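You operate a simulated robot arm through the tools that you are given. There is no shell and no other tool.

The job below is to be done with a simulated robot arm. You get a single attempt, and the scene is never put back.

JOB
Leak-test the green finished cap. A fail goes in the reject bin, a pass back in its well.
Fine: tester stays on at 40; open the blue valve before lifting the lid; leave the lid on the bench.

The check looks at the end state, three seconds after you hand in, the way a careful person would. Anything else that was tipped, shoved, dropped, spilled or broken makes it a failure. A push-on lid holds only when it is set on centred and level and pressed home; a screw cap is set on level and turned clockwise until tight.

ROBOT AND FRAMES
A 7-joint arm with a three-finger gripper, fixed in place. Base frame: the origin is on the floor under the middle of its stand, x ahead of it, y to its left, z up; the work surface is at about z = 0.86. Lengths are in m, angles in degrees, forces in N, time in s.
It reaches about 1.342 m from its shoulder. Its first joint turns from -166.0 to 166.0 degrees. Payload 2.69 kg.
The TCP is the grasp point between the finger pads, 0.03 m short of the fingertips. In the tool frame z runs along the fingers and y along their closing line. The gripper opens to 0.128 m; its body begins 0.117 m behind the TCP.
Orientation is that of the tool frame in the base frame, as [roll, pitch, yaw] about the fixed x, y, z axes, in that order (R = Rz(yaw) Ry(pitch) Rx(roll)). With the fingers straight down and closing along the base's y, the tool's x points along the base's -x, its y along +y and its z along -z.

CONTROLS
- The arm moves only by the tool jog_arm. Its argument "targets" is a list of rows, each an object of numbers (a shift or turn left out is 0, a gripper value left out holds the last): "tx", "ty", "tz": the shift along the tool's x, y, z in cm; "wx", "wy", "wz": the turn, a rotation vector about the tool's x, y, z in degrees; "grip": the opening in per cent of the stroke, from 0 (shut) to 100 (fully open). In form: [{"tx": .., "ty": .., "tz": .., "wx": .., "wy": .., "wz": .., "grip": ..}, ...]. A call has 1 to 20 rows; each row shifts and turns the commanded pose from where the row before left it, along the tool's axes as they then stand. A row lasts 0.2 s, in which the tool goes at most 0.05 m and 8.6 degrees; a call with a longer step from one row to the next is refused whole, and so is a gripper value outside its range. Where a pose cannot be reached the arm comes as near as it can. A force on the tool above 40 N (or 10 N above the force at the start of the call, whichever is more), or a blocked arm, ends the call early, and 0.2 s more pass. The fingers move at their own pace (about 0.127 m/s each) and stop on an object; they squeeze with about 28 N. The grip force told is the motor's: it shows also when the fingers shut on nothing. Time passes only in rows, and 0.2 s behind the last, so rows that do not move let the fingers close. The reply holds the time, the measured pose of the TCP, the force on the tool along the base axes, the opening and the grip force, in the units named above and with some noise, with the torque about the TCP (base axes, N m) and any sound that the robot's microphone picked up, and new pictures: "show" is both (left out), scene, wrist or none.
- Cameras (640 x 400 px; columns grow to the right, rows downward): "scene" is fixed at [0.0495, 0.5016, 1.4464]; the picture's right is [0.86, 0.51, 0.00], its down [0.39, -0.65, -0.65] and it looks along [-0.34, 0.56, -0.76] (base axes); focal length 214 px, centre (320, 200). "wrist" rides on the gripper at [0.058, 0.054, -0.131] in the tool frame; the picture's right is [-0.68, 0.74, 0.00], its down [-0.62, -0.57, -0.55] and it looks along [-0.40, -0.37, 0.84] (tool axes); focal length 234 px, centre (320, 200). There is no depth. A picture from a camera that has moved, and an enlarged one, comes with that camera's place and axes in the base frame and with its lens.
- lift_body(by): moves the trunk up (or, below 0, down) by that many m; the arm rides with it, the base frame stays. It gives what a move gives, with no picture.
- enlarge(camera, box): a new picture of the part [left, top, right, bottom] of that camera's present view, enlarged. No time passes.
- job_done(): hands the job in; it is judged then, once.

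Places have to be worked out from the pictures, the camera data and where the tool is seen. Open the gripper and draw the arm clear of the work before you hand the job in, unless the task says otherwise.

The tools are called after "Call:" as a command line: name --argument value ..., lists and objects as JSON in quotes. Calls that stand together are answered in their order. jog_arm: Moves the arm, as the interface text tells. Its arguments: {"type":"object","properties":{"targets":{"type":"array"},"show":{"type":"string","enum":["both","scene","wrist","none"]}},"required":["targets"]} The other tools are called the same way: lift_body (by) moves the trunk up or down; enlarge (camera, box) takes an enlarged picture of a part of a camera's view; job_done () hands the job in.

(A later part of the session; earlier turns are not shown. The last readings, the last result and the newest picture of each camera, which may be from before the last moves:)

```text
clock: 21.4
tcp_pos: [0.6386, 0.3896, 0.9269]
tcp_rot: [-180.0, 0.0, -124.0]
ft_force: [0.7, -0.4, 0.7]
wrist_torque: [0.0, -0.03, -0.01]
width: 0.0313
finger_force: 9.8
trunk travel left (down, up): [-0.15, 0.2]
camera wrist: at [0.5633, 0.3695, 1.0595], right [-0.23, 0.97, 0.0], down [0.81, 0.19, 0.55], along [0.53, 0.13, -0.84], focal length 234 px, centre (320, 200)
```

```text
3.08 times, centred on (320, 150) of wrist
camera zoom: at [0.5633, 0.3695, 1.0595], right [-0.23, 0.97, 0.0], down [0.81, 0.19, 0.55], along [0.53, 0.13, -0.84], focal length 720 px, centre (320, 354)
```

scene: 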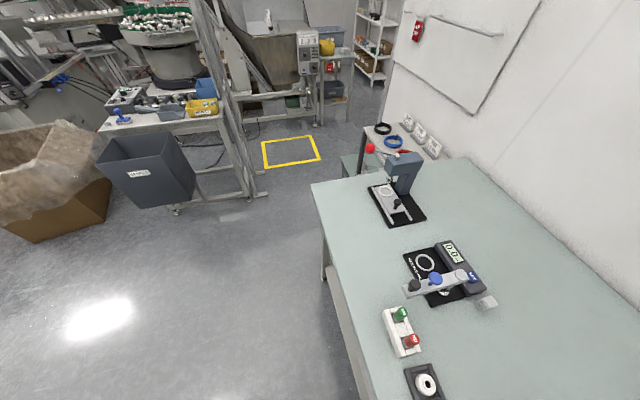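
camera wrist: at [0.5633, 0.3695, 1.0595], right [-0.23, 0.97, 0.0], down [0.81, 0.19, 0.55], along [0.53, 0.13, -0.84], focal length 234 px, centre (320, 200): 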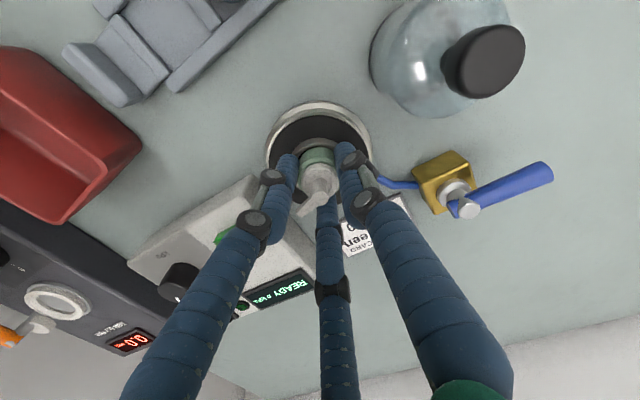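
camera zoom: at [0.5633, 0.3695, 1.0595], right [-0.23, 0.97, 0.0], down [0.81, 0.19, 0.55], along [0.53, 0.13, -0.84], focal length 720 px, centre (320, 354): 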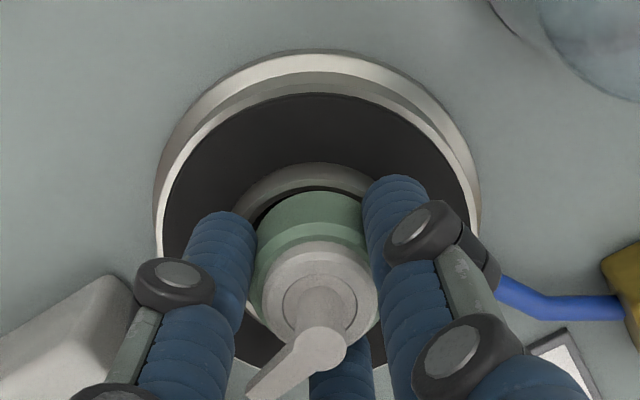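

The ring reads ~1–2 mm farther forward; lateral centring is good. I'll nudge forward 1.2 mm and lower in small steps toward contact.

Call:
jog_arm --targets '[{"tx": -0.09, "ty": -0.08}, {"tz": 0.3}, {"tz": 0.3}, {}, {}]' --show "wrist"

Call:
enlarge --camera "wrist" --box '[240, 85, 400, 215]'

```text
clock: 22.6
tcp_pos: [0.641, 0.389, 0.9204]
tcp_rot: [-180.0, 0.0, -123.9]
ft_force: [-0.2, 0.6, -0.1]
wrist_torque: [0.0, -0.01, -0.03]
width: 0.0315
finger_force: 9.8
trunk travel left (down, up): [-0.15, 0.2]
camera wrist: at [0.5647, 0.3699, 1.0536], right [-0.23, 0.97, 0.0], down [0.81, 0.19, 0.55], along [0.53, 0.13, -0.84], focal length 234 px, centre (320, 200)
```

wrist: 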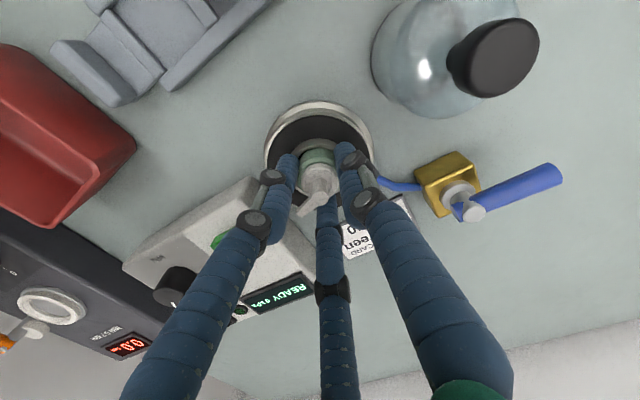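

```text
3.08 times, centred on (320, 150) of wrist
camera zoom: at [0.5647, 0.3699, 1.0536], right [-0.23, 0.97, 0.0], down [0.81, 0.19, 0.55], along [0.53, 0.13, -0.84], focal length 720 px, centre (320, 354)
```

zoom: 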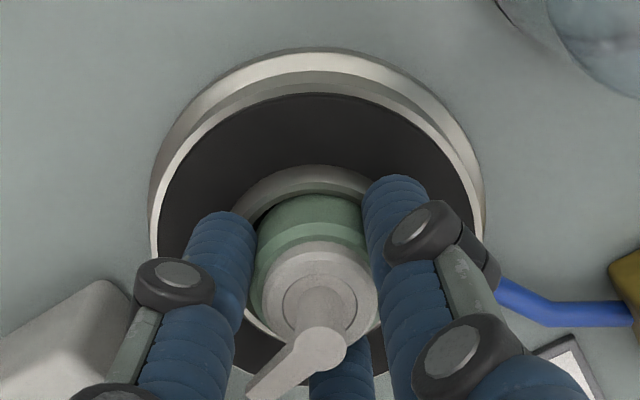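

Cap bottom is entering the ring with no contact force and good centring. Lowering the last few mm gently.

Call:
jog_arm --targets '[{"tz": 0.15}, {"tz": 0.15}, {}]' --show "none"

```text
clock: 23.4
tcp_pos: [0.6408, 0.3895, 0.9201]
tcp_rot: [180.0, 0.1, -124.1]
ft_force: [-2.3, -0.2, 9.6]
wrist_torque: [-0.15, 0.06, -0.03]
width: 0.0316
finger_force: 10.4
trunk travel left (down, up): [-0.15, 0.2]
```

Contact at ~10 N. Let me look at how the cap sits relative to the ring.

Call:
enlarge --camera "wrist" --box '[280, 120, 370, 190]'

```text
5.71 times, centred on (325, 155) of wrist
camera zoom: at [0.5646, 0.3699, 1.0514], right [-0.23, 0.97, 0.0], down [0.81, 0.19, 0.55], along [0.53, 0.13, -0.84], focal length 1338 px, centre (291, 457)
```

zoom: 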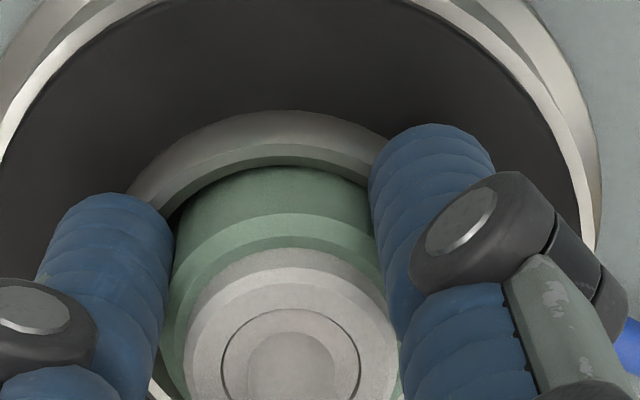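

The cap sits inside the ring with an even dark gap. I'll release by opening the fingers to ~58 mm and check.

Call:
jog_arm --targets '[{"grip": 28}, {"grip": 32}, {"grip": 40}, {"grip": 45}, {}]' --show "wrist"

Call:
enlarge --camera "wrist" --box '[240, 85, 400, 215]'

```text
clock: 24.6
tcp_pos: [0.6406, 0.3903, 0.9174]
tcp_rot: [-180.0, 0.0, -124.0]
ft_force: [0.2, -0.3, 0.2]
wrist_torque: [0.01, 0.03, 0.01]
width: 0.0575
finger_force: 0.0
trunk travel left (down, up): [-0.15, 0.2]
camera wrist: at [0.5645, 0.3698, 1.0503], right [-0.23, 0.97, 0.0], down [0.81, 0.19, 0.55], along [0.53, 0.13, -0.84], focal length 234 px, centre (320, 200)
```

wrist: 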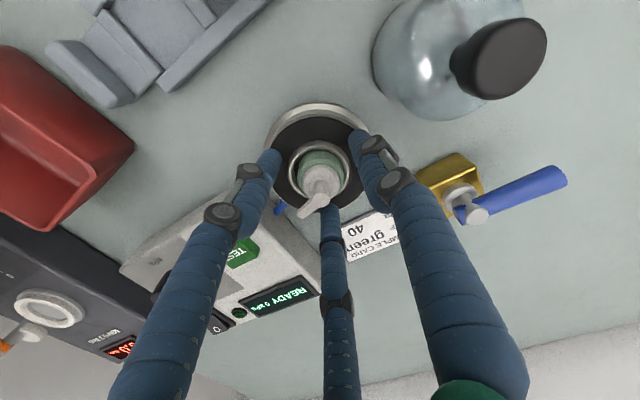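

```text
3.08 times, centred on (320, 150) of wrist
camera zoom: at [0.5645, 0.3698, 1.0503], right [-0.23, 0.97, 0.0], down [0.81, 0.19, 0.55], along [0.53, 0.13, -0.84], focal length 720 px, centre (320, 354)
```

zoom: 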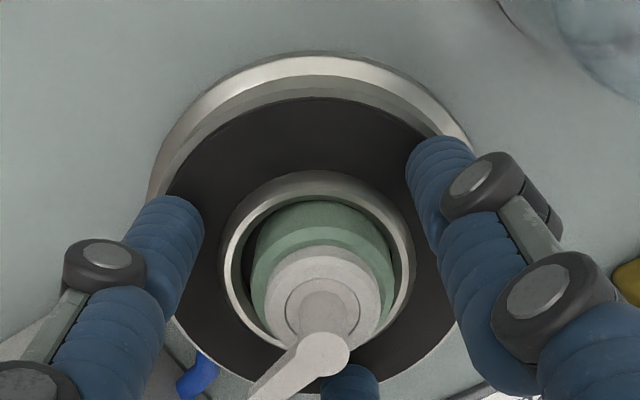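

The cap is seated in the nest ring. Before lifting away I'll enlarge the current oblique view of the bell to judge the knob shape.

Call:
enlarge --camera "wrist" --box '[360, 0, 560, 130]'

Call:
jog_arm --targets '[{"tz": -1}, {"tz": -3}, {"tz": -4}, {"tz": -4}, {}]' --show "wrist"

```text
3.08 times, centred on (460, 65) of wrist
camera zoom: at [0.5645, 0.3698, 1.0503], right [-0.23, 0.97, 0.0], down [0.81, 0.19, 0.55], along [0.53, 0.13, -0.84], focal length 720 px, centre (-111, 615)
```

zoom: 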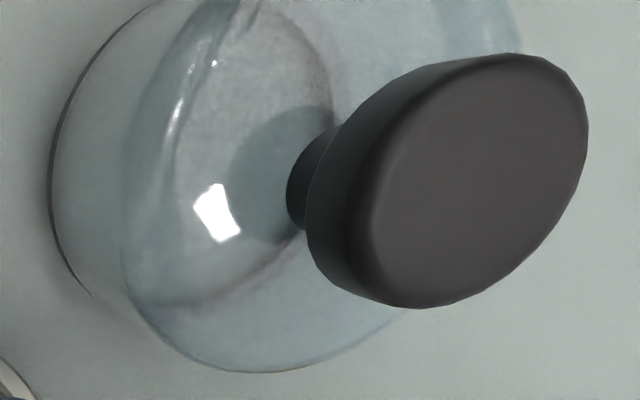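

```text
clock: 25.8
tcp_pos: [0.6427, 0.3887, 1.0381]
tcp_rot: [-179.9, -0.1, -124.0]
ft_force: [-0.2, -0.1, 0.0]
wrist_torque: [0.04, 0.02, 0.02]
width: 0.0576
finger_force: 0.0
trunk travel left (down, up): [-0.15, 0.2]
camera wrist: at [0.5653, 0.3689, 1.1709], right [-0.23, 0.97, 0.0], down [0.81, 0.19, 0.55], along [0.53, 0.13, -0.84], focal length 234 px, centre (320, 200)
```

wrist: 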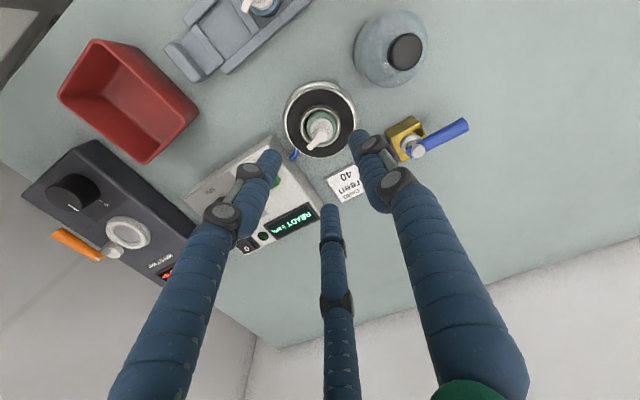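

Call:
enlarge --camera "wrist" --box '[270, 0, 470, 160]'

```text
2.50 times, centred on (370, 80) of wrist
camera zoom: at [0.5653, 0.3689, 1.1709], right [-0.23, 0.97, 0.0], down [0.81, 0.19, 0.55], along [0.53, 0.13, -0.84], focal length 585 px, centre (195, 500)
```

zoom: 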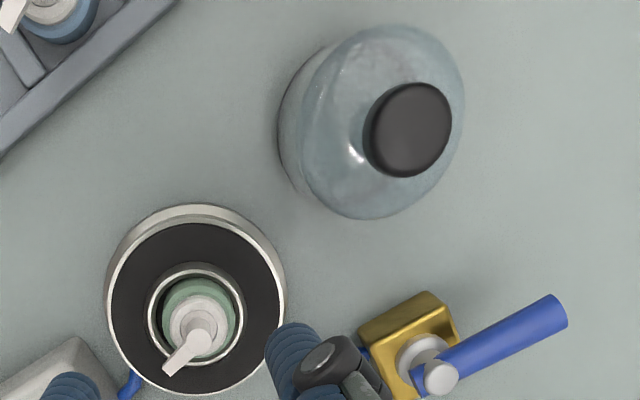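

The cap stands upright in the nest. Bell knob is at ≈(0.552,0.436,0.95); I'll move above it with fingers at 58 mm and check alignment.

Call:
jog_arm --targets '[{"tx": 0.37, "ty": 3.4}, {"tx": 0.37, "ty": 3.4}, {"tx": 0.37, "ty": 3.4}, {}, {}]' --show "wrist"

Call:
enlarge --camera "wrist" --box '[240, 60, 400, 190]'

```text
clock: 27.0
tcp_pos: [0.5518, 0.4369, 1.0373]
tcp_rot: [180.0, -0.1, -124.1]
ft_force: [0.7, 0.3, -0.1]
wrist_torque: [-0.03, 0.0, 0.01]
width: 0.0578
finger_force: 0.1
trunk travel left (down, up): [-0.15, 0.2]
camera wrist: at [0.4749, 0.4174, 1.1694], right [-0.23, 0.97, 0.0], down [0.81, 0.19, 0.55], along [0.53, 0.13, -0.84], focal length 234 px, centre (320, 200)
```

wrist: 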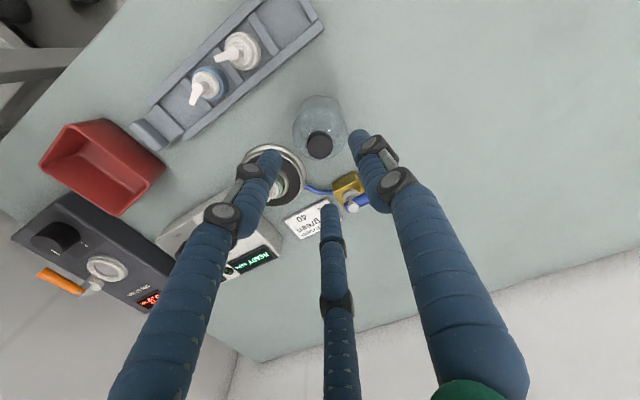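

```text
3.08 times, centred on (320, 125) of wrist
camera zoom: at [0.4749, 0.4174, 1.1694], right [-0.23, 0.97, 0.0], down [0.81, 0.19, 0.55], along [0.53, 0.13, -0.84], focal length 720 px, centre (320, 431)
```

zoom: 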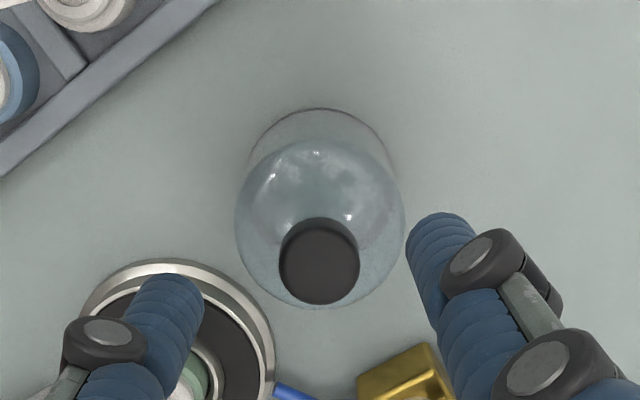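

Knob is aligned with the tool axis within ~1 mm. Descending to z≈0.985 and checking again.

Call:
jog_arm --targets '[{"tz": 2.6}, {"tz": 2.6}, {}, {}]' --show "wrist"

Call:
enlarge --camera "wrist" --box '[240, 85, 400, 215]'

```text
clock: 28.0
tcp_pos: [0.5513, 0.4383, 0.9867]
tcp_rot: [180.0, -0.1, -124.0]
ft_force: [0.0, 0.4, -0.2]
wrist_torque: [-0.03, 0.03, 0.0]
width: 0.0576
finger_force: 0.1
trunk travel left (down, up): [-0.15, 0.2]
camera wrist: at [0.475, 0.418, 1.119], right [-0.23, 0.97, 0.0], down [0.81, 0.19, 0.55], along [0.53, 0.13, -0.84], focal length 234 px, centre (320, 200)
```

wrist: 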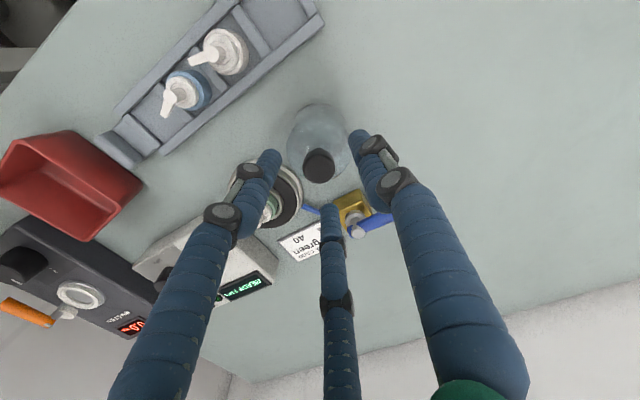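

```text
3.08 times, centred on (320, 150) of wrist
camera zoom: at [0.475, 0.418, 1.119], right [-0.23, 0.97, 0.0], down [0.81, 0.19, 0.55], along [0.53, 0.13, -0.84], focal length 720 px, centre (320, 354)
```

zoom: 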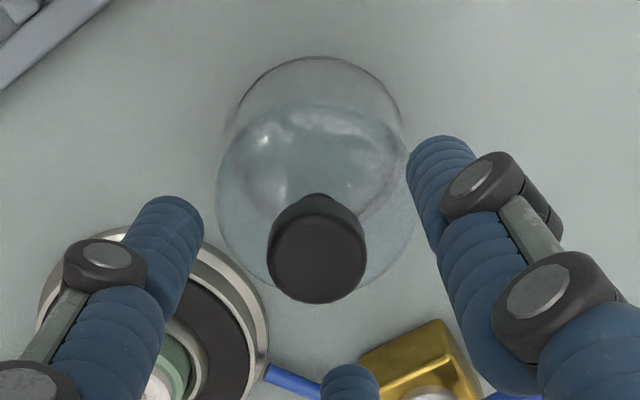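

Knob top at z≈0.949, ~1 mm forward of axis. Nudge forward 1 mm and descend to z≈0.966 so tips straddle the knob just above the dome.

Call:
jog_arm --targets '[{"tx": -0.08, "ty": -0.07}, {"tz": 1.0}, {"tz": 1.0}, {}, {}]' --show "wrist"

Call:
enlarge --camera "wrist" --box '[240, 85, 400, 215]'

```text
clock: 29.2
tcp_pos: [0.5519, 0.438, 0.9671]
tcp_rot: [180.0, 0.0, -124.0]
ft_force: [-0.2, 0.4, -0.3]
wrist_torque: [-0.01, 0.03, -0.04]
width: 0.0577
finger_force: 0.0
trunk travel left (down, up): [-0.15, 0.2]
camera wrist: at [0.4755, 0.4189, 1.0992], right [-0.23, 0.97, 0.0], down [0.81, 0.19, 0.55], along [0.53, 0.13, -0.84], focal length 234 px, centre (320, 200)
```

wrist: 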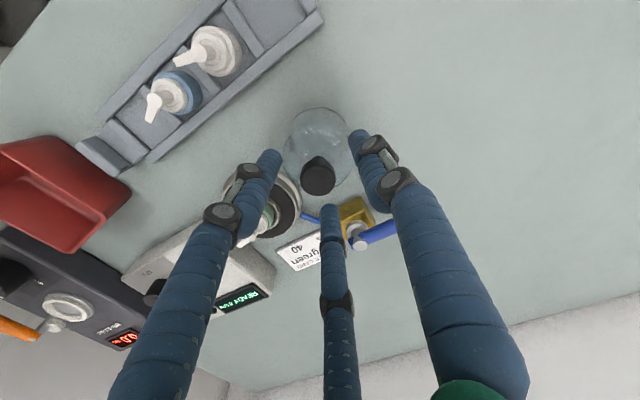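

```text
3.08 times, centred on (320, 150) of wrist
camera zoom: at [0.4755, 0.4189, 1.0992], right [-0.23, 0.97, 0.0], down [0.81, 0.19, 0.55], along [0.53, 0.13, -0.84], focal length 720 px, centre (320, 354)
```

zoom: 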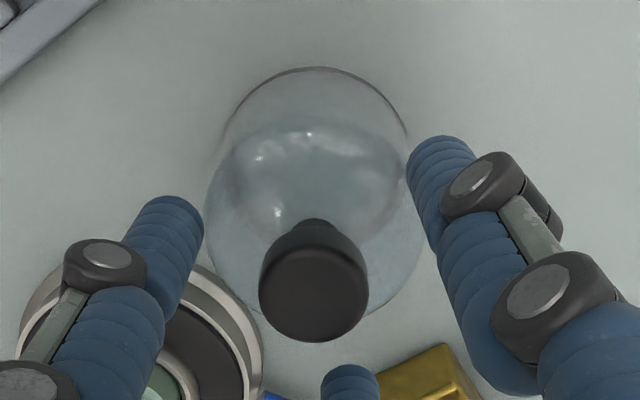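

Small offset remains (≈2 mm); I'll correct it, lower 2 mm more and close on the knob.

Call:
jog_arm --targets '[{"tx": -0.07, "ty": -0.2}, {"tz": 0.2}, {"grip": 30}, {"grip": 22}, {"grip": 10}, {"grip": 0}, {"grip": 0}, {"grip": 0}]' --show "wrist"

Call:
enlarge --camera "wrist" --box '[240, 85, 400, 215]'

```text
clock: 31.0
tcp_pos: [0.5536, 0.4382, 0.9636]
tcp_rot: [180.0, 0.0, -124.0]
ft_force: [0.2, -0.3, -0.4]
wrist_torque: [0.02, 0.02, 0.01]
width: 0.0245
finger_force: 28.3
trunk travel left (down, up): [-0.15, 0.2]
camera wrist: at [0.4769, 0.4181, 1.0965], right [-0.23, 0.97, 0.0], down [0.81, 0.19, 0.55], along [0.53, 0.13, -0.84], focal length 234 px, centre (320, 200)
```

wrist: 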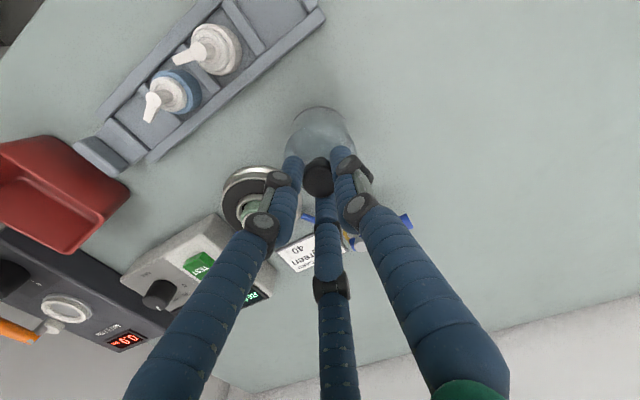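

```text
3.08 times, centred on (320, 150) of wrist
camera zoom: at [0.4769, 0.4181, 1.0965], right [-0.23, 0.97, 0.0], down [0.81, 0.19, 0.55], along [0.53, 0.13, -0.84], focal length 720 px, centre (320, 354)
```

zoom: 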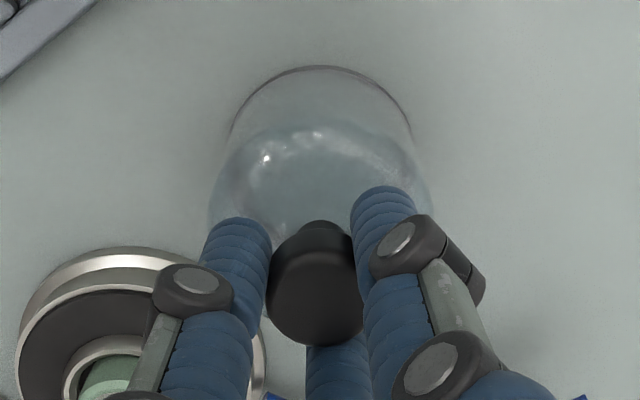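

Knob gripped at 24.5 mm with 28 N. Lifting the bell 11 cm straight up so its rim clears the nozzle (top ≈0.928).

Call:
jog_arm --targets '[{"tz": -1}, {"tz": -2}, {"tz": -3}, {"tz": -3}, {"tz": -2}, {}]' --show "wrist"

```text
clock: 32.4
tcp_pos: [0.5534, 0.4379, 1.0751]
tcp_rot: [-180.0, 0.0, -124.1]
ft_force: [-0.2, 0.1, 0.2]
wrist_torque: [0.04, 0.05, 0.03]
width: 0.0241
finger_force: 28.5
trunk travel left (down, up): [-0.15, 0.2]
camera wrist: at [0.4771, 0.4183, 1.2079], right [-0.23, 0.97, 0.0], down [0.81, 0.19, 0.55], along [0.53, 0.13, -0.84], focal length 234 px, centre (320, 200)
```

wrist: 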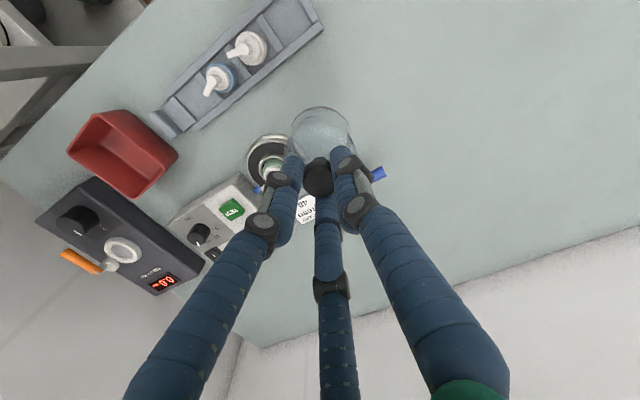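

Bell held. Moving it over the nest ring at (0.642,0.389) with ~4 cm clearance over the nozzle.

Call:
jog_arm --targets '[{"tx": -0.22, "ty": -2.51}, {"tx": -0.22, "ty": -2.51}, {"tx": -0.22, "ty": -2.51}, {"tx": -0.23, "ty": -2.53}, {}, {}]' --show "wrist"

Call:
enlarge --camera "wrist" --box '[240, 75, 400, 205]'

```text
clock: 33.8
tcp_pos: [0.6419, 0.3885, 1.0752]
tcp_rot: [179.9, 0.0, -124.0]
ft_force: [-0.4, 0.5, -0.3]
wrist_torque: [0.0, -0.01, -0.02]
width: 0.0241
finger_force: 28.7
trunk travel left (down, up): [-0.15, 0.2]
camera wrist: at [0.5654, 0.3695, 1.2072], right [-0.23, 0.97, 0.0], down [0.81, 0.19, 0.55], along [0.53, 0.13, -0.84], focal length 234 px, centre (320, 200)
```

wrist: 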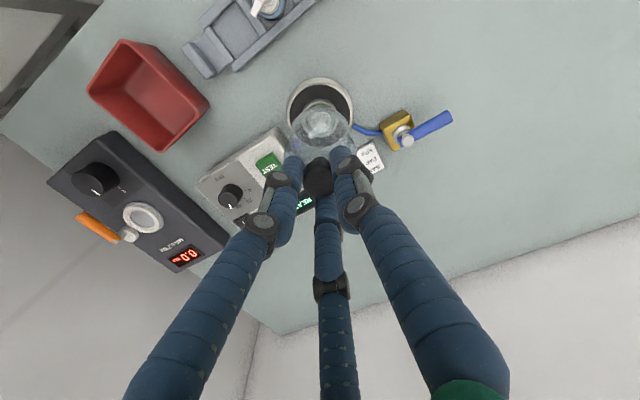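

```text
3.08 times, centred on (320, 140) of wrist
camera zoom: at [0.5654, 0.3695, 1.2072], right [-0.23, 0.97, 0.0], down [0.81, 0.19, 0.55], along [0.53, 0.13, -0.84], focal length 720 px, centre (320, 385)
```

zoom: 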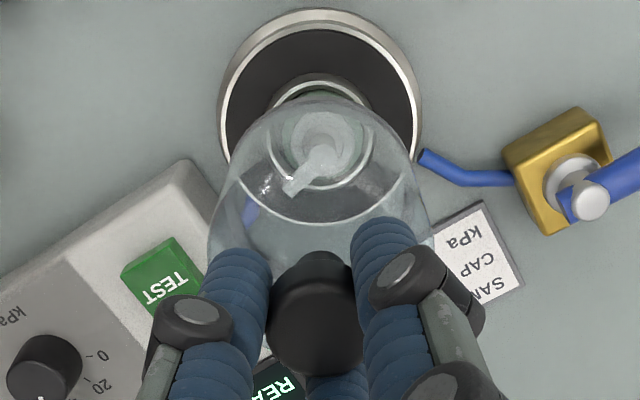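

Bell, ring and cap are concentric within ~1 mm. Descending 4 cm (rim just above the nozzle) and rechecking.

Call:
jog_arm --targets '[{"tz": 1.3}, {"tz": 1.3}, {"tz": 1.3}, {}, {}]' --show "wrist"

Call:
enlarge --camera "wrist" --box '[240, 75, 400, 205]'

```text
clock: 35.0
tcp_pos: [0.6423, 0.3891, 1.0366]
tcp_rot: [179.9, -0.1, -123.9]
ft_force: [-0.8, 0.5, -1.2]
wrist_torque: [0.02, 0.02, -0.01]
width: 0.024
finger_force: 28.1
trunk travel left (down, up): [-0.15, 0.2]
camera wrist: at [0.5658, 0.3688, 1.1679], right [-0.23, 0.97, 0.0], down [0.81, 0.19, 0.55], along [0.53, 0.13, -0.84], focal length 234 px, centre (320, 200)
```

wrist: 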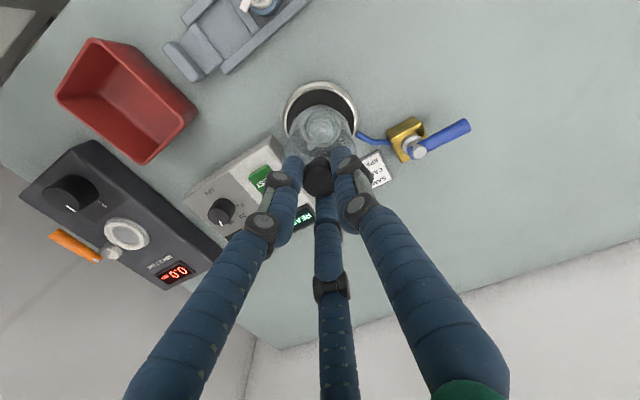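

```text
3.08 times, centred on (320, 140) of wrist
camera zoom: at [0.5658, 0.3688, 1.1679], right [-0.23, 0.97, 0.0], down [0.81, 0.19, 0.55], along [0.53, 0.13, -0.84], focal length 720 px, centre (320, 385)
```

zoom: 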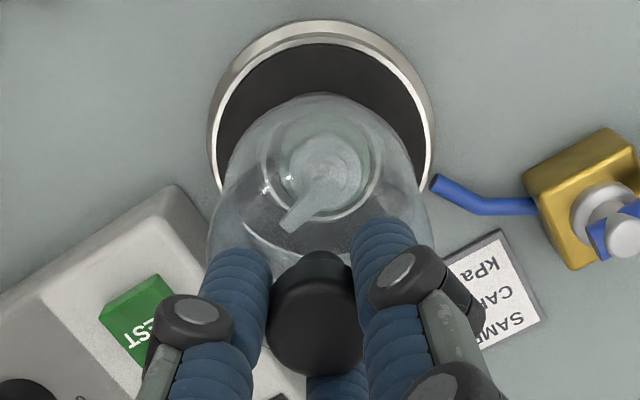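

Still concentric within ~1 mm. Tiny correction and lowering 2.5 cm around the nozzle, watching forces.

Call:
jog_arm --targets '[{"tx": -0.08, "ty": -0.03}, {"tz": 0.9}, {"tz": 0.8}, {"tz": 0.8}, {}, {}]' --show "wrist"

Call:
enlarge --camera "wrist" --box '[240, 75, 400, 205]'

```text
clock: 36.4
tcp_pos: [0.6432, 0.39, 1.0102]
tcp_rot: [-180.0, 0.1, -124.1]
ft_force: [-0.4, -0.2, -1.3]
wrist_torque: [-0.01, -0.01, 0.01]
width: 0.0245
finger_force: 28.1
trunk travel left (down, up): [-0.15, 0.2]
camera wrist: at [0.5666, 0.3698, 1.1421], right [-0.23, 0.97, 0.0], down [0.81, 0.19, 0.55], along [0.53, 0.13, -0.84], focal length 234 px, centre (320, 200)
```

wrist: 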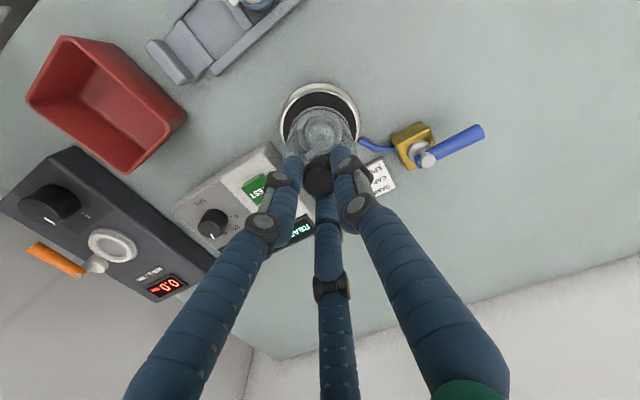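

```text
3.08 times, centred on (320, 140) of wrist
camera zoom: at [0.5666, 0.3698, 1.1421], right [-0.23, 0.97, 0.0], down [0.81, 0.19, 0.55], along [0.53, 0.13, -0.84], focal length 720 px, centre (320, 385)
```

zoom: 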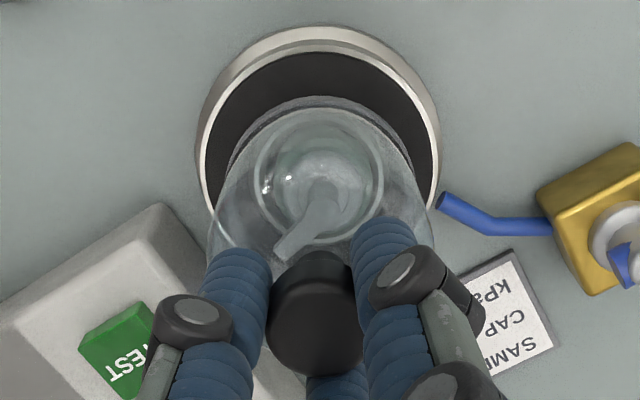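

All concentric (ring, plate rim and bell). Lowering 2 cm more.

Call:
jog_arm --targets '[{"tz": 0.7}, {"tz": 0.7}, {"tz": 0.6}, {}, {}]' --show "wrist"

Call:
enlarge --camera "wrist" --box '[240, 75, 400, 205]'

```text
clock: 37.6
tcp_pos: [0.643, 0.3896, 0.9894]
tcp_rot: [180.0, 0.0, -124.0]
ft_force: [0.3, 0.6, -1.1]
wrist_torque: [0.0, -0.01, -0.01]
width: 0.0243
finger_force: 28.2
trunk travel left (down, up): [-0.15, 0.2]
camera wrist: at [0.5661, 0.37, 1.1217], right [-0.23, 0.97, 0.0], down [0.81, 0.19, 0.55], along [0.53, 0.13, -0.84], focal length 234 px, centre (320, 200)
```

wrist: 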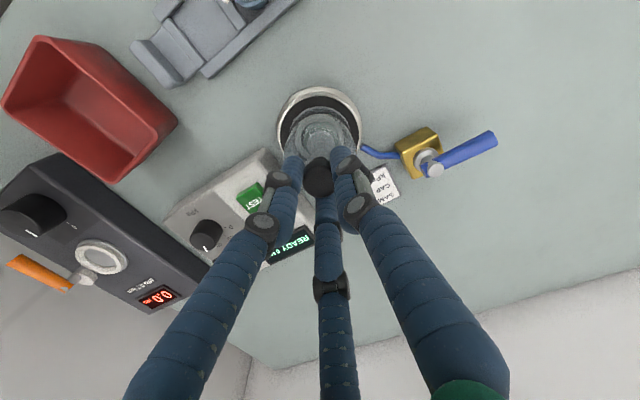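

```text
3.08 times, centred on (320, 140) of wrist
camera zoom: at [0.5661, 0.37, 1.1217], right [-0.23, 0.97, 0.0], down [0.81, 0.19, 0.55], along [0.53, 0.13, -0.84], focal length 720 px, centre (320, 385)
```

zoom: 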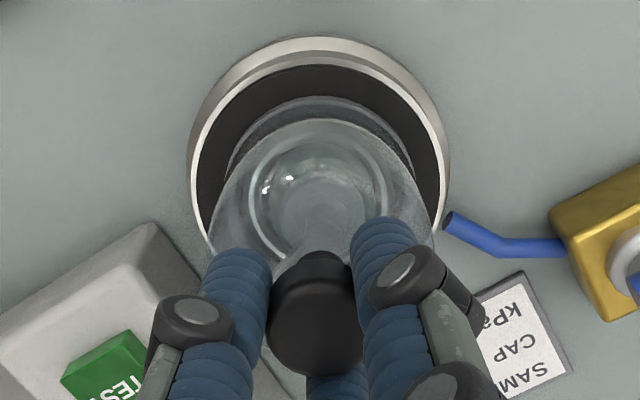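

Rim about 6 mm above the rubber with no side forces. Lowering in 2 mm steps until contact.

Call:
jog_arm --targets '[{"tz": 0.2}, {"tz": 0.2}, {"tz": 0.15}, {}]' --show "none"

```text
clock: 38.6
tcp_pos: [0.6434, 0.3882, 0.9865]
tcp_rot: [-180.0, 0.1, -123.9]
ft_force: [-3.8, -0.9, 20.4]
wrist_torque: [-0.06, 0.06, 0.01]
width: 0.0244
finger_force: 28.2
trunk travel left (down, up): [-0.15, 0.2]
```

Contact with 20 N down force, consistent with the rim on the rubber at z≈0.883. Checking the picture before releasing.

Call:
enlarge --camera "wrist" --box '[260, 75, 380, 175]'

```text
4.00 times, centred on (320, 125) of wrist
camera zoom: at [0.5663, 0.3696, 1.1184], right [-0.23, 0.97, 0.0], down [0.81, 0.19, 0.55], along [0.54, 0.13, -0.83], focal length 937 px, centre (320, 500)
```

zoom: 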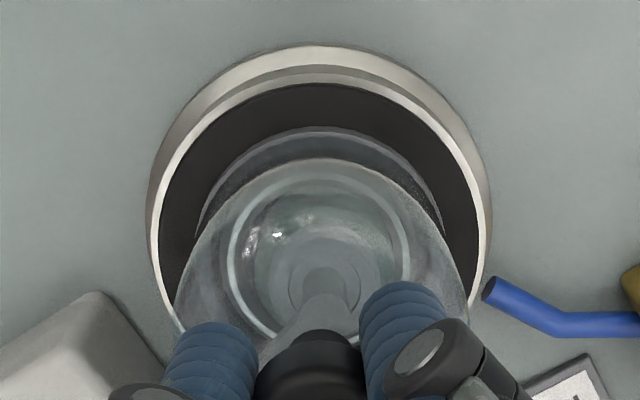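

Bell is concentric with the disc and resting level. Releasing the knob and rising.

Call:
jog_arm --targets '[{"tz": -0.1}, {"grip": 25}, {"grip": 32}, {"grip": 40}, {"grip": 45}, {}]' --show "wrist"

Call:
enlarge --camera "wrist" --box '[240, 75, 400, 205]'

```text
clock: 40.0
tcp_pos: [0.6425, 0.3902, 0.9852]
tcp_rot: [-180.0, 0.0, -123.9]
ft_force: [-0.1, 0.4, 0.9]
wrist_torque: [-0.01, -0.03, 0.03]
width: 0.0576
finger_force: 0.1
trunk travel left (down, up): [-0.15, 0.2]
camera wrist: at [0.5664, 0.3698, 1.1179], right [-0.23, 0.97, 0.0], down [0.81, 0.19, 0.55], along [0.53, 0.13, -0.84], focal length 234 px, centre (320, 200)
```

wrist: 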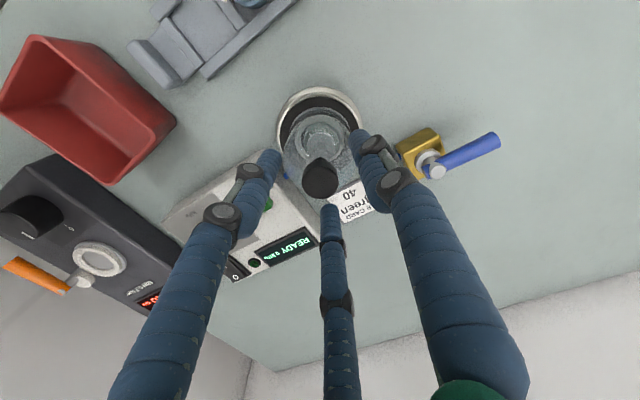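

```text
3.08 times, centred on (320, 140) of wrist
camera zoom: at [0.5664, 0.3698, 1.1179], right [-0.23, 0.97, 0.0], down [0.81, 0.19, 0.55], along [0.53, 0.13, -0.84], focal length 720 px, centre (320, 385)
```

zoom: 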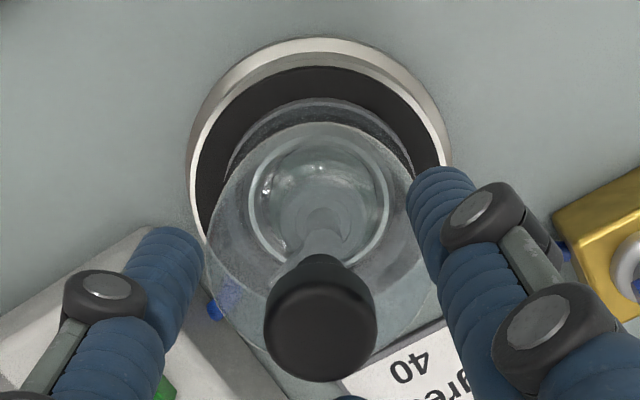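

Bell is set over the cap. Next, the valve: handle is in line with the hose (open), so I'll close it by pushing it 90° with closed fingertips. First rise, close the fingers, and move beside the handle on the robot side to look.

Call:
jog_arm --targets '[{"tz": -2.5}, {"tz": -3}, {"tz": -2.5}, {"tx": -2.28, "ty": 3.89, "grip": 0}, {"tx": -2.28, "ty": 3.89}, {"tx": -2.28, "ty": 3.89}, {}, {}]' --show "wrist"

Call:
enlarge --camera "wrist" --box '[240, 75, 400, 205]'

```text
clock: 41.8
tcp_pos: [0.5852, 0.5123, 1.0674]
tcp_rot: [180.0, 0.0, -124.0]
ft_force: [-0.1, 0.1, -0.6]
wrist_torque: [-0.02, 0.0, 0.04]
width: 0.0023
finger_force: 28.7
trunk travel left (down, up): [-0.15, 0.2]
camera wrist: at [0.5084, 0.4933, 1.1997], right [-0.23, 0.97, 0.0], down [0.81, 0.19, 0.55], along [0.53, 0.13, -0.84], focal length 234 px, centre (320, 200)
```

wrist: 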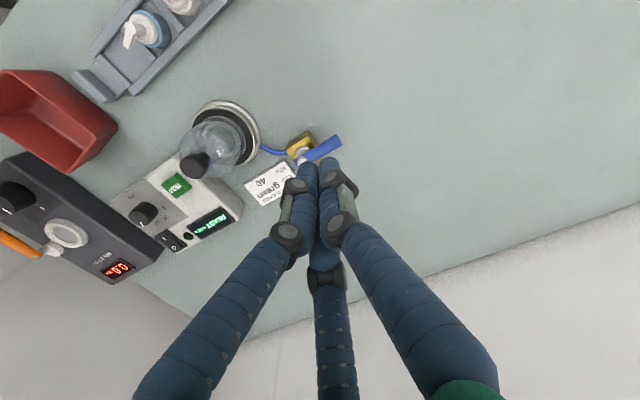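

```text
3.08 times, centred on (320, 140) of wrist
camera zoom: at [0.5084, 0.4933, 1.1997], right [-0.23, 0.97, 0.0], down [0.81, 0.19, 0.55], along [0.53, 0.13, -0.84], focal length 720 px, centre (320, 385)
```

zoom: 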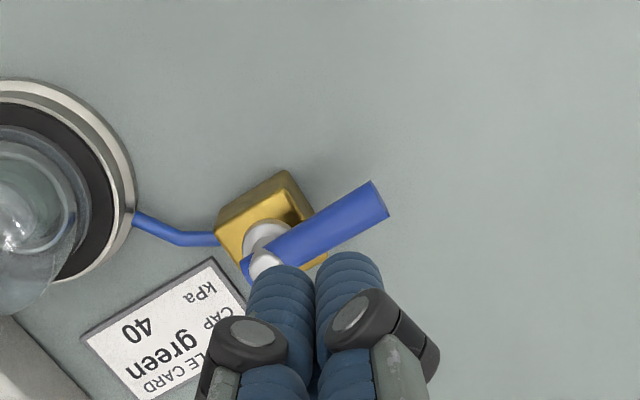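

The tool axis lands ~30 mm from the handle axis, 43 mm out from the stem — a good starting place. Lowering the closed fingertips to z≈0.888 beside the handle.

Call:
jog_arm --targets '[{"tz": 3.8}, {"tz": 3.8}, {"tz": 3.8}, {"tz": 3.5}, {}, {}]' --show "wrist"

Call:
enlarge --camera "wrist" --box '[230, 85, 410, 230]'

```text
clock: 43.2
tcp_pos: [0.5844, 0.5118, 0.9164]
tcp_rot: [-180.0, 0.0, -124.0]
ft_force: [-0.1, -0.2, 0.0]
wrist_torque: [-0.01, -0.02, 0.03]
width: 0.0023
finger_force: 27.9
trunk travel left (down, up): [-0.15, 0.2]
camera wrist: at [0.5092, 0.4927, 1.0493], right [-0.23, 0.97, 0.0], down [0.81, 0.19, 0.55], along [0.53, 0.13, -0.84], focal length 234 px, centre (320, 200)
```

wrist: 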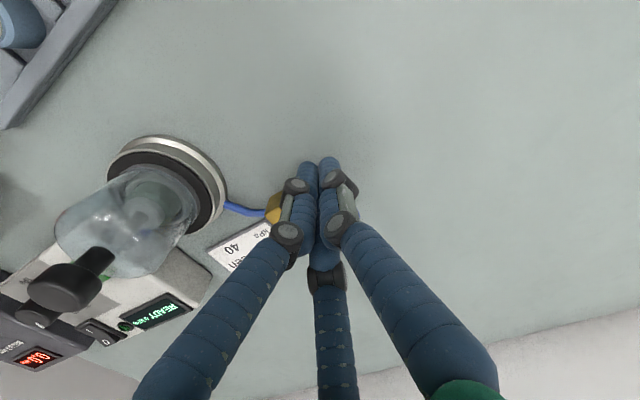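

```text
2.76 times, centred on (320, 158) of wrist
camera zoom: at [0.5092, 0.4927, 1.0493], right [-0.23, 0.97, 0.0], down [0.81, 0.19, 0.55], along [0.53, 0.13, -0.84], focal length 646 px, centre (320, 317)
```

zoom: 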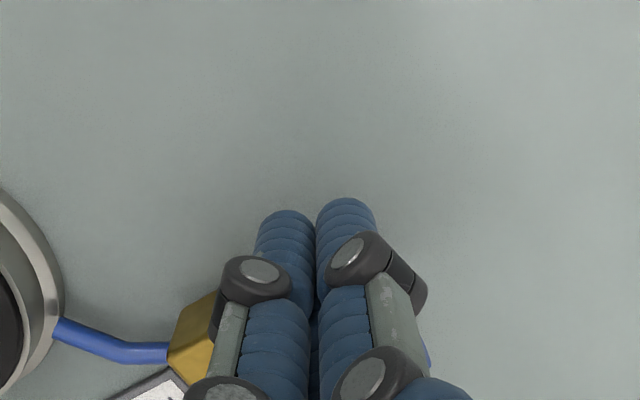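

Fingertips are beside the handle. I'll push gently toward closing it clockwise (away from the robot) by ~1.2 cm first and watch the force to see whether it turns that way.

Call:
jog_arm --targets '[{"tx": -0.4, "ty": 0.04}, {"tx": -0.4, "ty": 0.04}, {"tx": -0.4, "ty": 0.05}, {}]' --show "wrist"

Call:
enlarge --camera "wrist" --box '[230, 85, 410, 230]'

```text
clock: 44.2
tcp_pos: [0.5906, 0.5231, 0.9182]
tcp_rot: [179.9, 0.1, -124.0]
ft_force: [-0.6, 0.6, -1.0]
wrist_torque: [0.01, -0.05, -0.03]
width: 0.0025
finger_force: 28.4
trunk travel left (down, up): [-0.15, 0.2]
camera wrist: at [0.5136, 0.5033, 1.0493], right [-0.23, 0.97, 0.0], down [0.81, 0.19, 0.55], along [0.53, 0.13, -0.84], focal length 234 px, centre (320, 200)
```

wrist: 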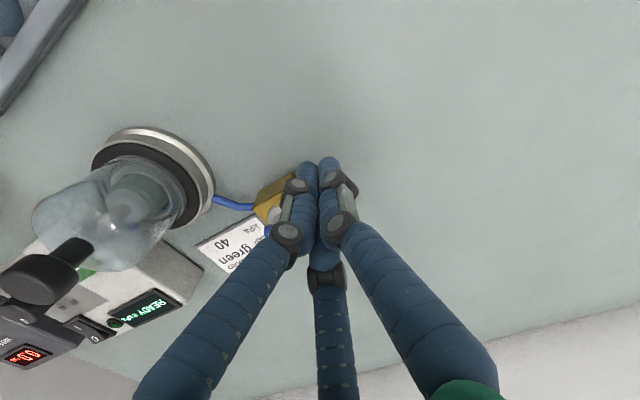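

```text
2.76 times, centred on (320, 158) of wrist
camera zoom: at [0.5136, 0.5033, 1.0493], right [-0.23, 0.97, 0.0], down [0.81, 0.19, 0.55], along [0.53, 0.13, -0.84], focal length 646 px, centre (320, 317)
```

zoom: 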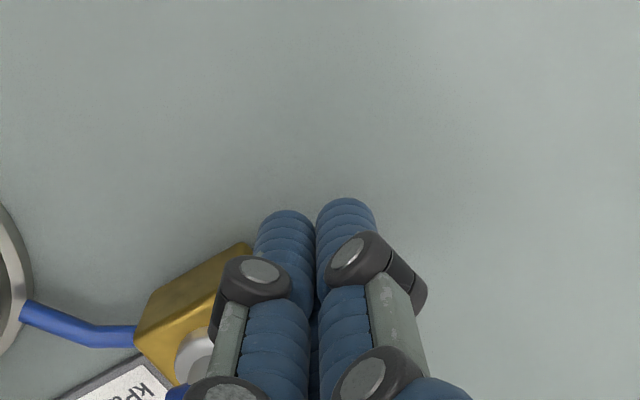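

No force yet. Pushing about another centimetre along the arc.

Call:
jog_arm --targets '[{"tx": -0.36, "ty": 0.04}, {"tx": -0.36, "ty": 0.04}, {"tx": -0.36, "ty": 0.03}, {}]' --show "wrist"

Call:
enlarge --camera "wrist" --box '[230, 85, 410, 230]'

```text
clock: 45.2
tcp_pos: [0.5947, 0.5322, 0.9162]
tcp_rot: [180.0, 0.0, -124.1]
ft_force: [-0.5, 1.1, -0.1]
wrist_torque: [0.01, 0.02, 0.02]
width: 0.0021
finger_force: 28.4
trunk travel left (down, up): [-0.15, 0.2]
camera wrist: at [0.5185, 0.5123, 1.0486], right [-0.23, 0.97, 0.0], down [0.81, 0.19, 0.55], along [0.53, 0.13, -0.84], focal length 234 px, centre (320, 200)
```

wrist: 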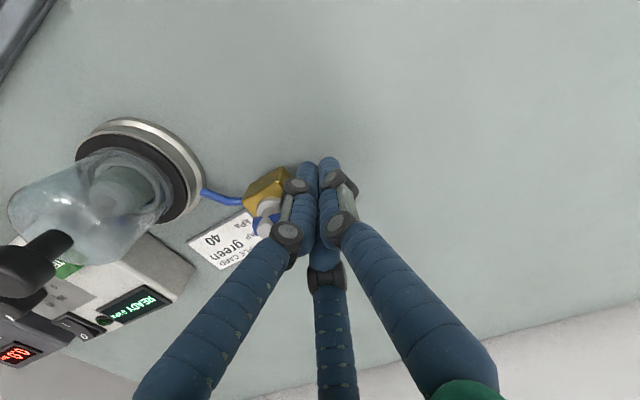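

```text
2.76 times, centred on (320, 158) of wrist
camera zoom: at [0.5185, 0.5123, 1.0486], right [-0.23, 0.97, 0.0], down [0.81, 0.19, 0.55], along [0.53, 0.13, -0.84], focal length 646 px, centre (320, 317)
```

zoom: 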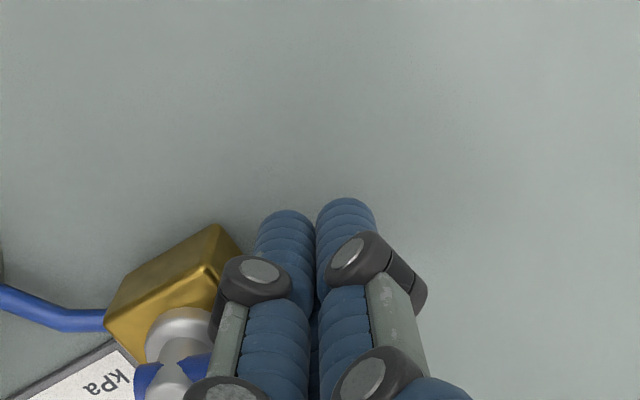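

The handle is turning freely clockwise (only ~1 N). Continuing along the arc to roughly 75° azimuth.

Call:
jog_arm --targets '[{"tx": -0.49, "ty": -0.09}, {"tx": -0.49, "ty": -0.09}, {"tx": -0.42, "ty": -0.14}, {"tx": -0.42, "ty": -0.14}, {"tx": -0.39, "ty": -0.21}, {"tx": -0.39, "ty": -0.21}, {"tx": -0.35, "ty": -0.27}, {"tx": -0.35, "ty": -0.27}, {}]' --show "wrist"

Call:
enlarge --camera "wrist" --box '[200, 85, 410, 255]'

```text
clock: 47.2
tcp_pos: [0.6251, 0.551, 0.9176]
tcp_rot: [-180.0, 0.1, -123.9]
ft_force: [0.3, 0.0, 0.2]
wrist_torque: [-0.01, -0.02, -0.01]
width: 0.0022
finger_force: 28.2
trunk travel left (down, up): [-0.15, 0.2]
camera wrist: at [0.5495, 0.5313, 1.0491], right [-0.23, 0.97, 0.0], down [0.81, 0.19, 0.55], along [0.53, 0.13, -0.84], focal length 234 px, centre (320, 200)
```

wrist: 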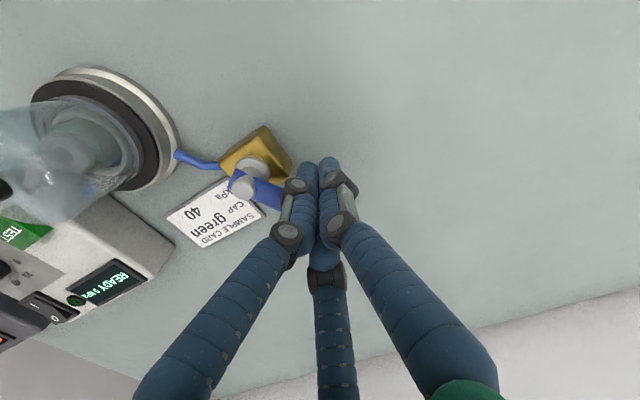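

```text
2.35 times, centred on (305, 170) of wrist
camera zoom: at [0.5495, 0.5313, 1.0491], right [-0.23, 0.97, 0.0], down [0.81, 0.19, 0.55], along [0.53, 0.13, -0.84], focal length 551 px, centre (355, 271)
```

zoom: 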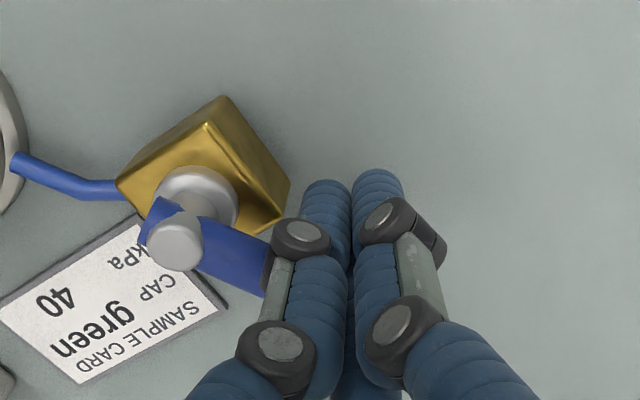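

Handle has turned ~60°. Continuing the arc to ~45°.

Call:
jog_arm --targets '[{"tx": -0.32, "ty": -0.31}, {"tx": -0.32, "ty": -0.31}, {"tx": -0.24, "ty": -0.38}, {"tx": -0.24, "ty": -0.38}, {"tx": -0.15, "ty": -0.38}, {"tx": -0.15, "ty": -0.38}, {}]' --show "wrist"

Call:
enlarge --camera "wrist" --box '[200, 85, 410, 255]'

```text
clock: 48.8
tcp_pos: [0.6505, 0.5508, 0.916]
tcp_rot: [-180.0, 0.0, -123.9]
ft_force: [0.1, 0.7, 0.3]
wrist_torque: [-0.01, 0.01, 0.02]
width: 0.0021
finger_force: 27.8
trunk travel left (down, up): [-0.15, 0.2]
camera wrist: at [0.5747, 0.5318, 1.0485], right [-0.23, 0.97, 0.0], down [0.81, 0.19, 0.55], along [0.53, 0.13, -0.84], focal length 234 px, centre (320, 200)
```

wrist: 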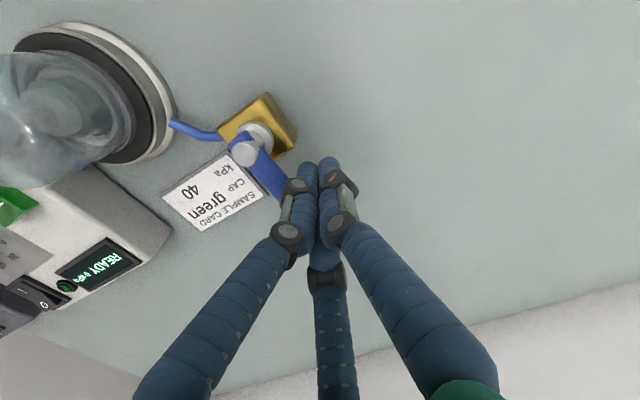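

```text
2.35 times, centred on (305, 170) of wrist
camera zoom: at [0.5747, 0.5318, 1.0485], right [-0.23, 0.97, 0.0], down [0.81, 0.19, 0.55], along [0.53, 0.13, -0.84], focal length 551 px, centre (355, 271)
```

zoom: 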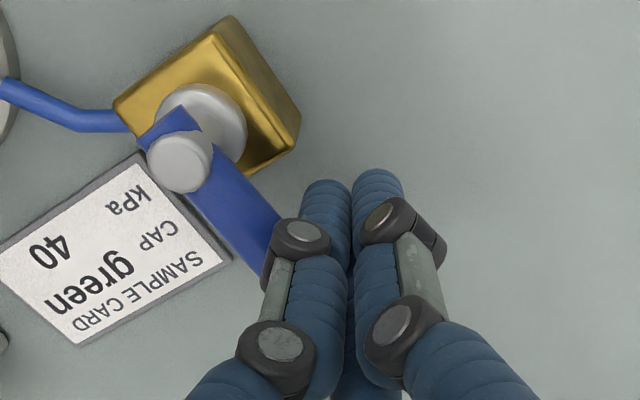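

The handle is nearly perpendicular to the hose line. Pushing a few mm more to find the end stop.

Call:
jog_arm --targets '[{"tx": 0.0, "ty": -0.25}, {"tx": 0.04, "ty": -0.25}, {"tx": 0.06, "ty": -0.25}, {}]' --show "wrist"

Call:
enlarge --camera "wrist" --box '[200, 85, 410, 255]'

```text
clock: 49.7
tcp_pos: [0.6535, 0.5489, 0.9168]
tcp_rot: [179.9, 0.1, -123.9]
ft_force: [-8.8, 10.9, -2.0]
wrist_torque: [0.18, -0.03, -0.06]
width: 0.0021
finger_force: 28.1
trunk travel left (down, up): [-0.15, 0.2]
stopped in row 4: the force on the tool passed its limit at 42 N (the readings are from after the stop); the commanded pose is now the measured one
camera wrist: at [0.5768, 0.5296, 1.0489], right [-0.23, 0.97, 0.0], down [0.81, 0.2, 0.55], along [0.53, 0.13, -0.84], focal length 234 px, centre (320, 200)
```

wrist: 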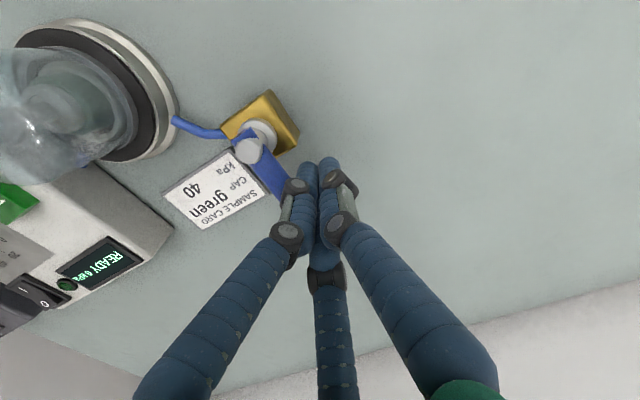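

```text
2.35 times, centred on (305, 170) of wrist
camera zoom: at [0.5768, 0.5296, 1.0489], right [-0.23, 0.97, 0.0], down [0.81, 0.2, 0.55], along [0.53, 0.13, -0.84], focal length 551 px, centre (355, 271)
```

zoom: 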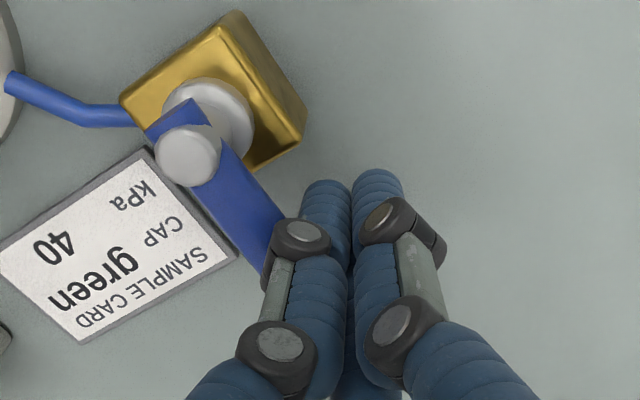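

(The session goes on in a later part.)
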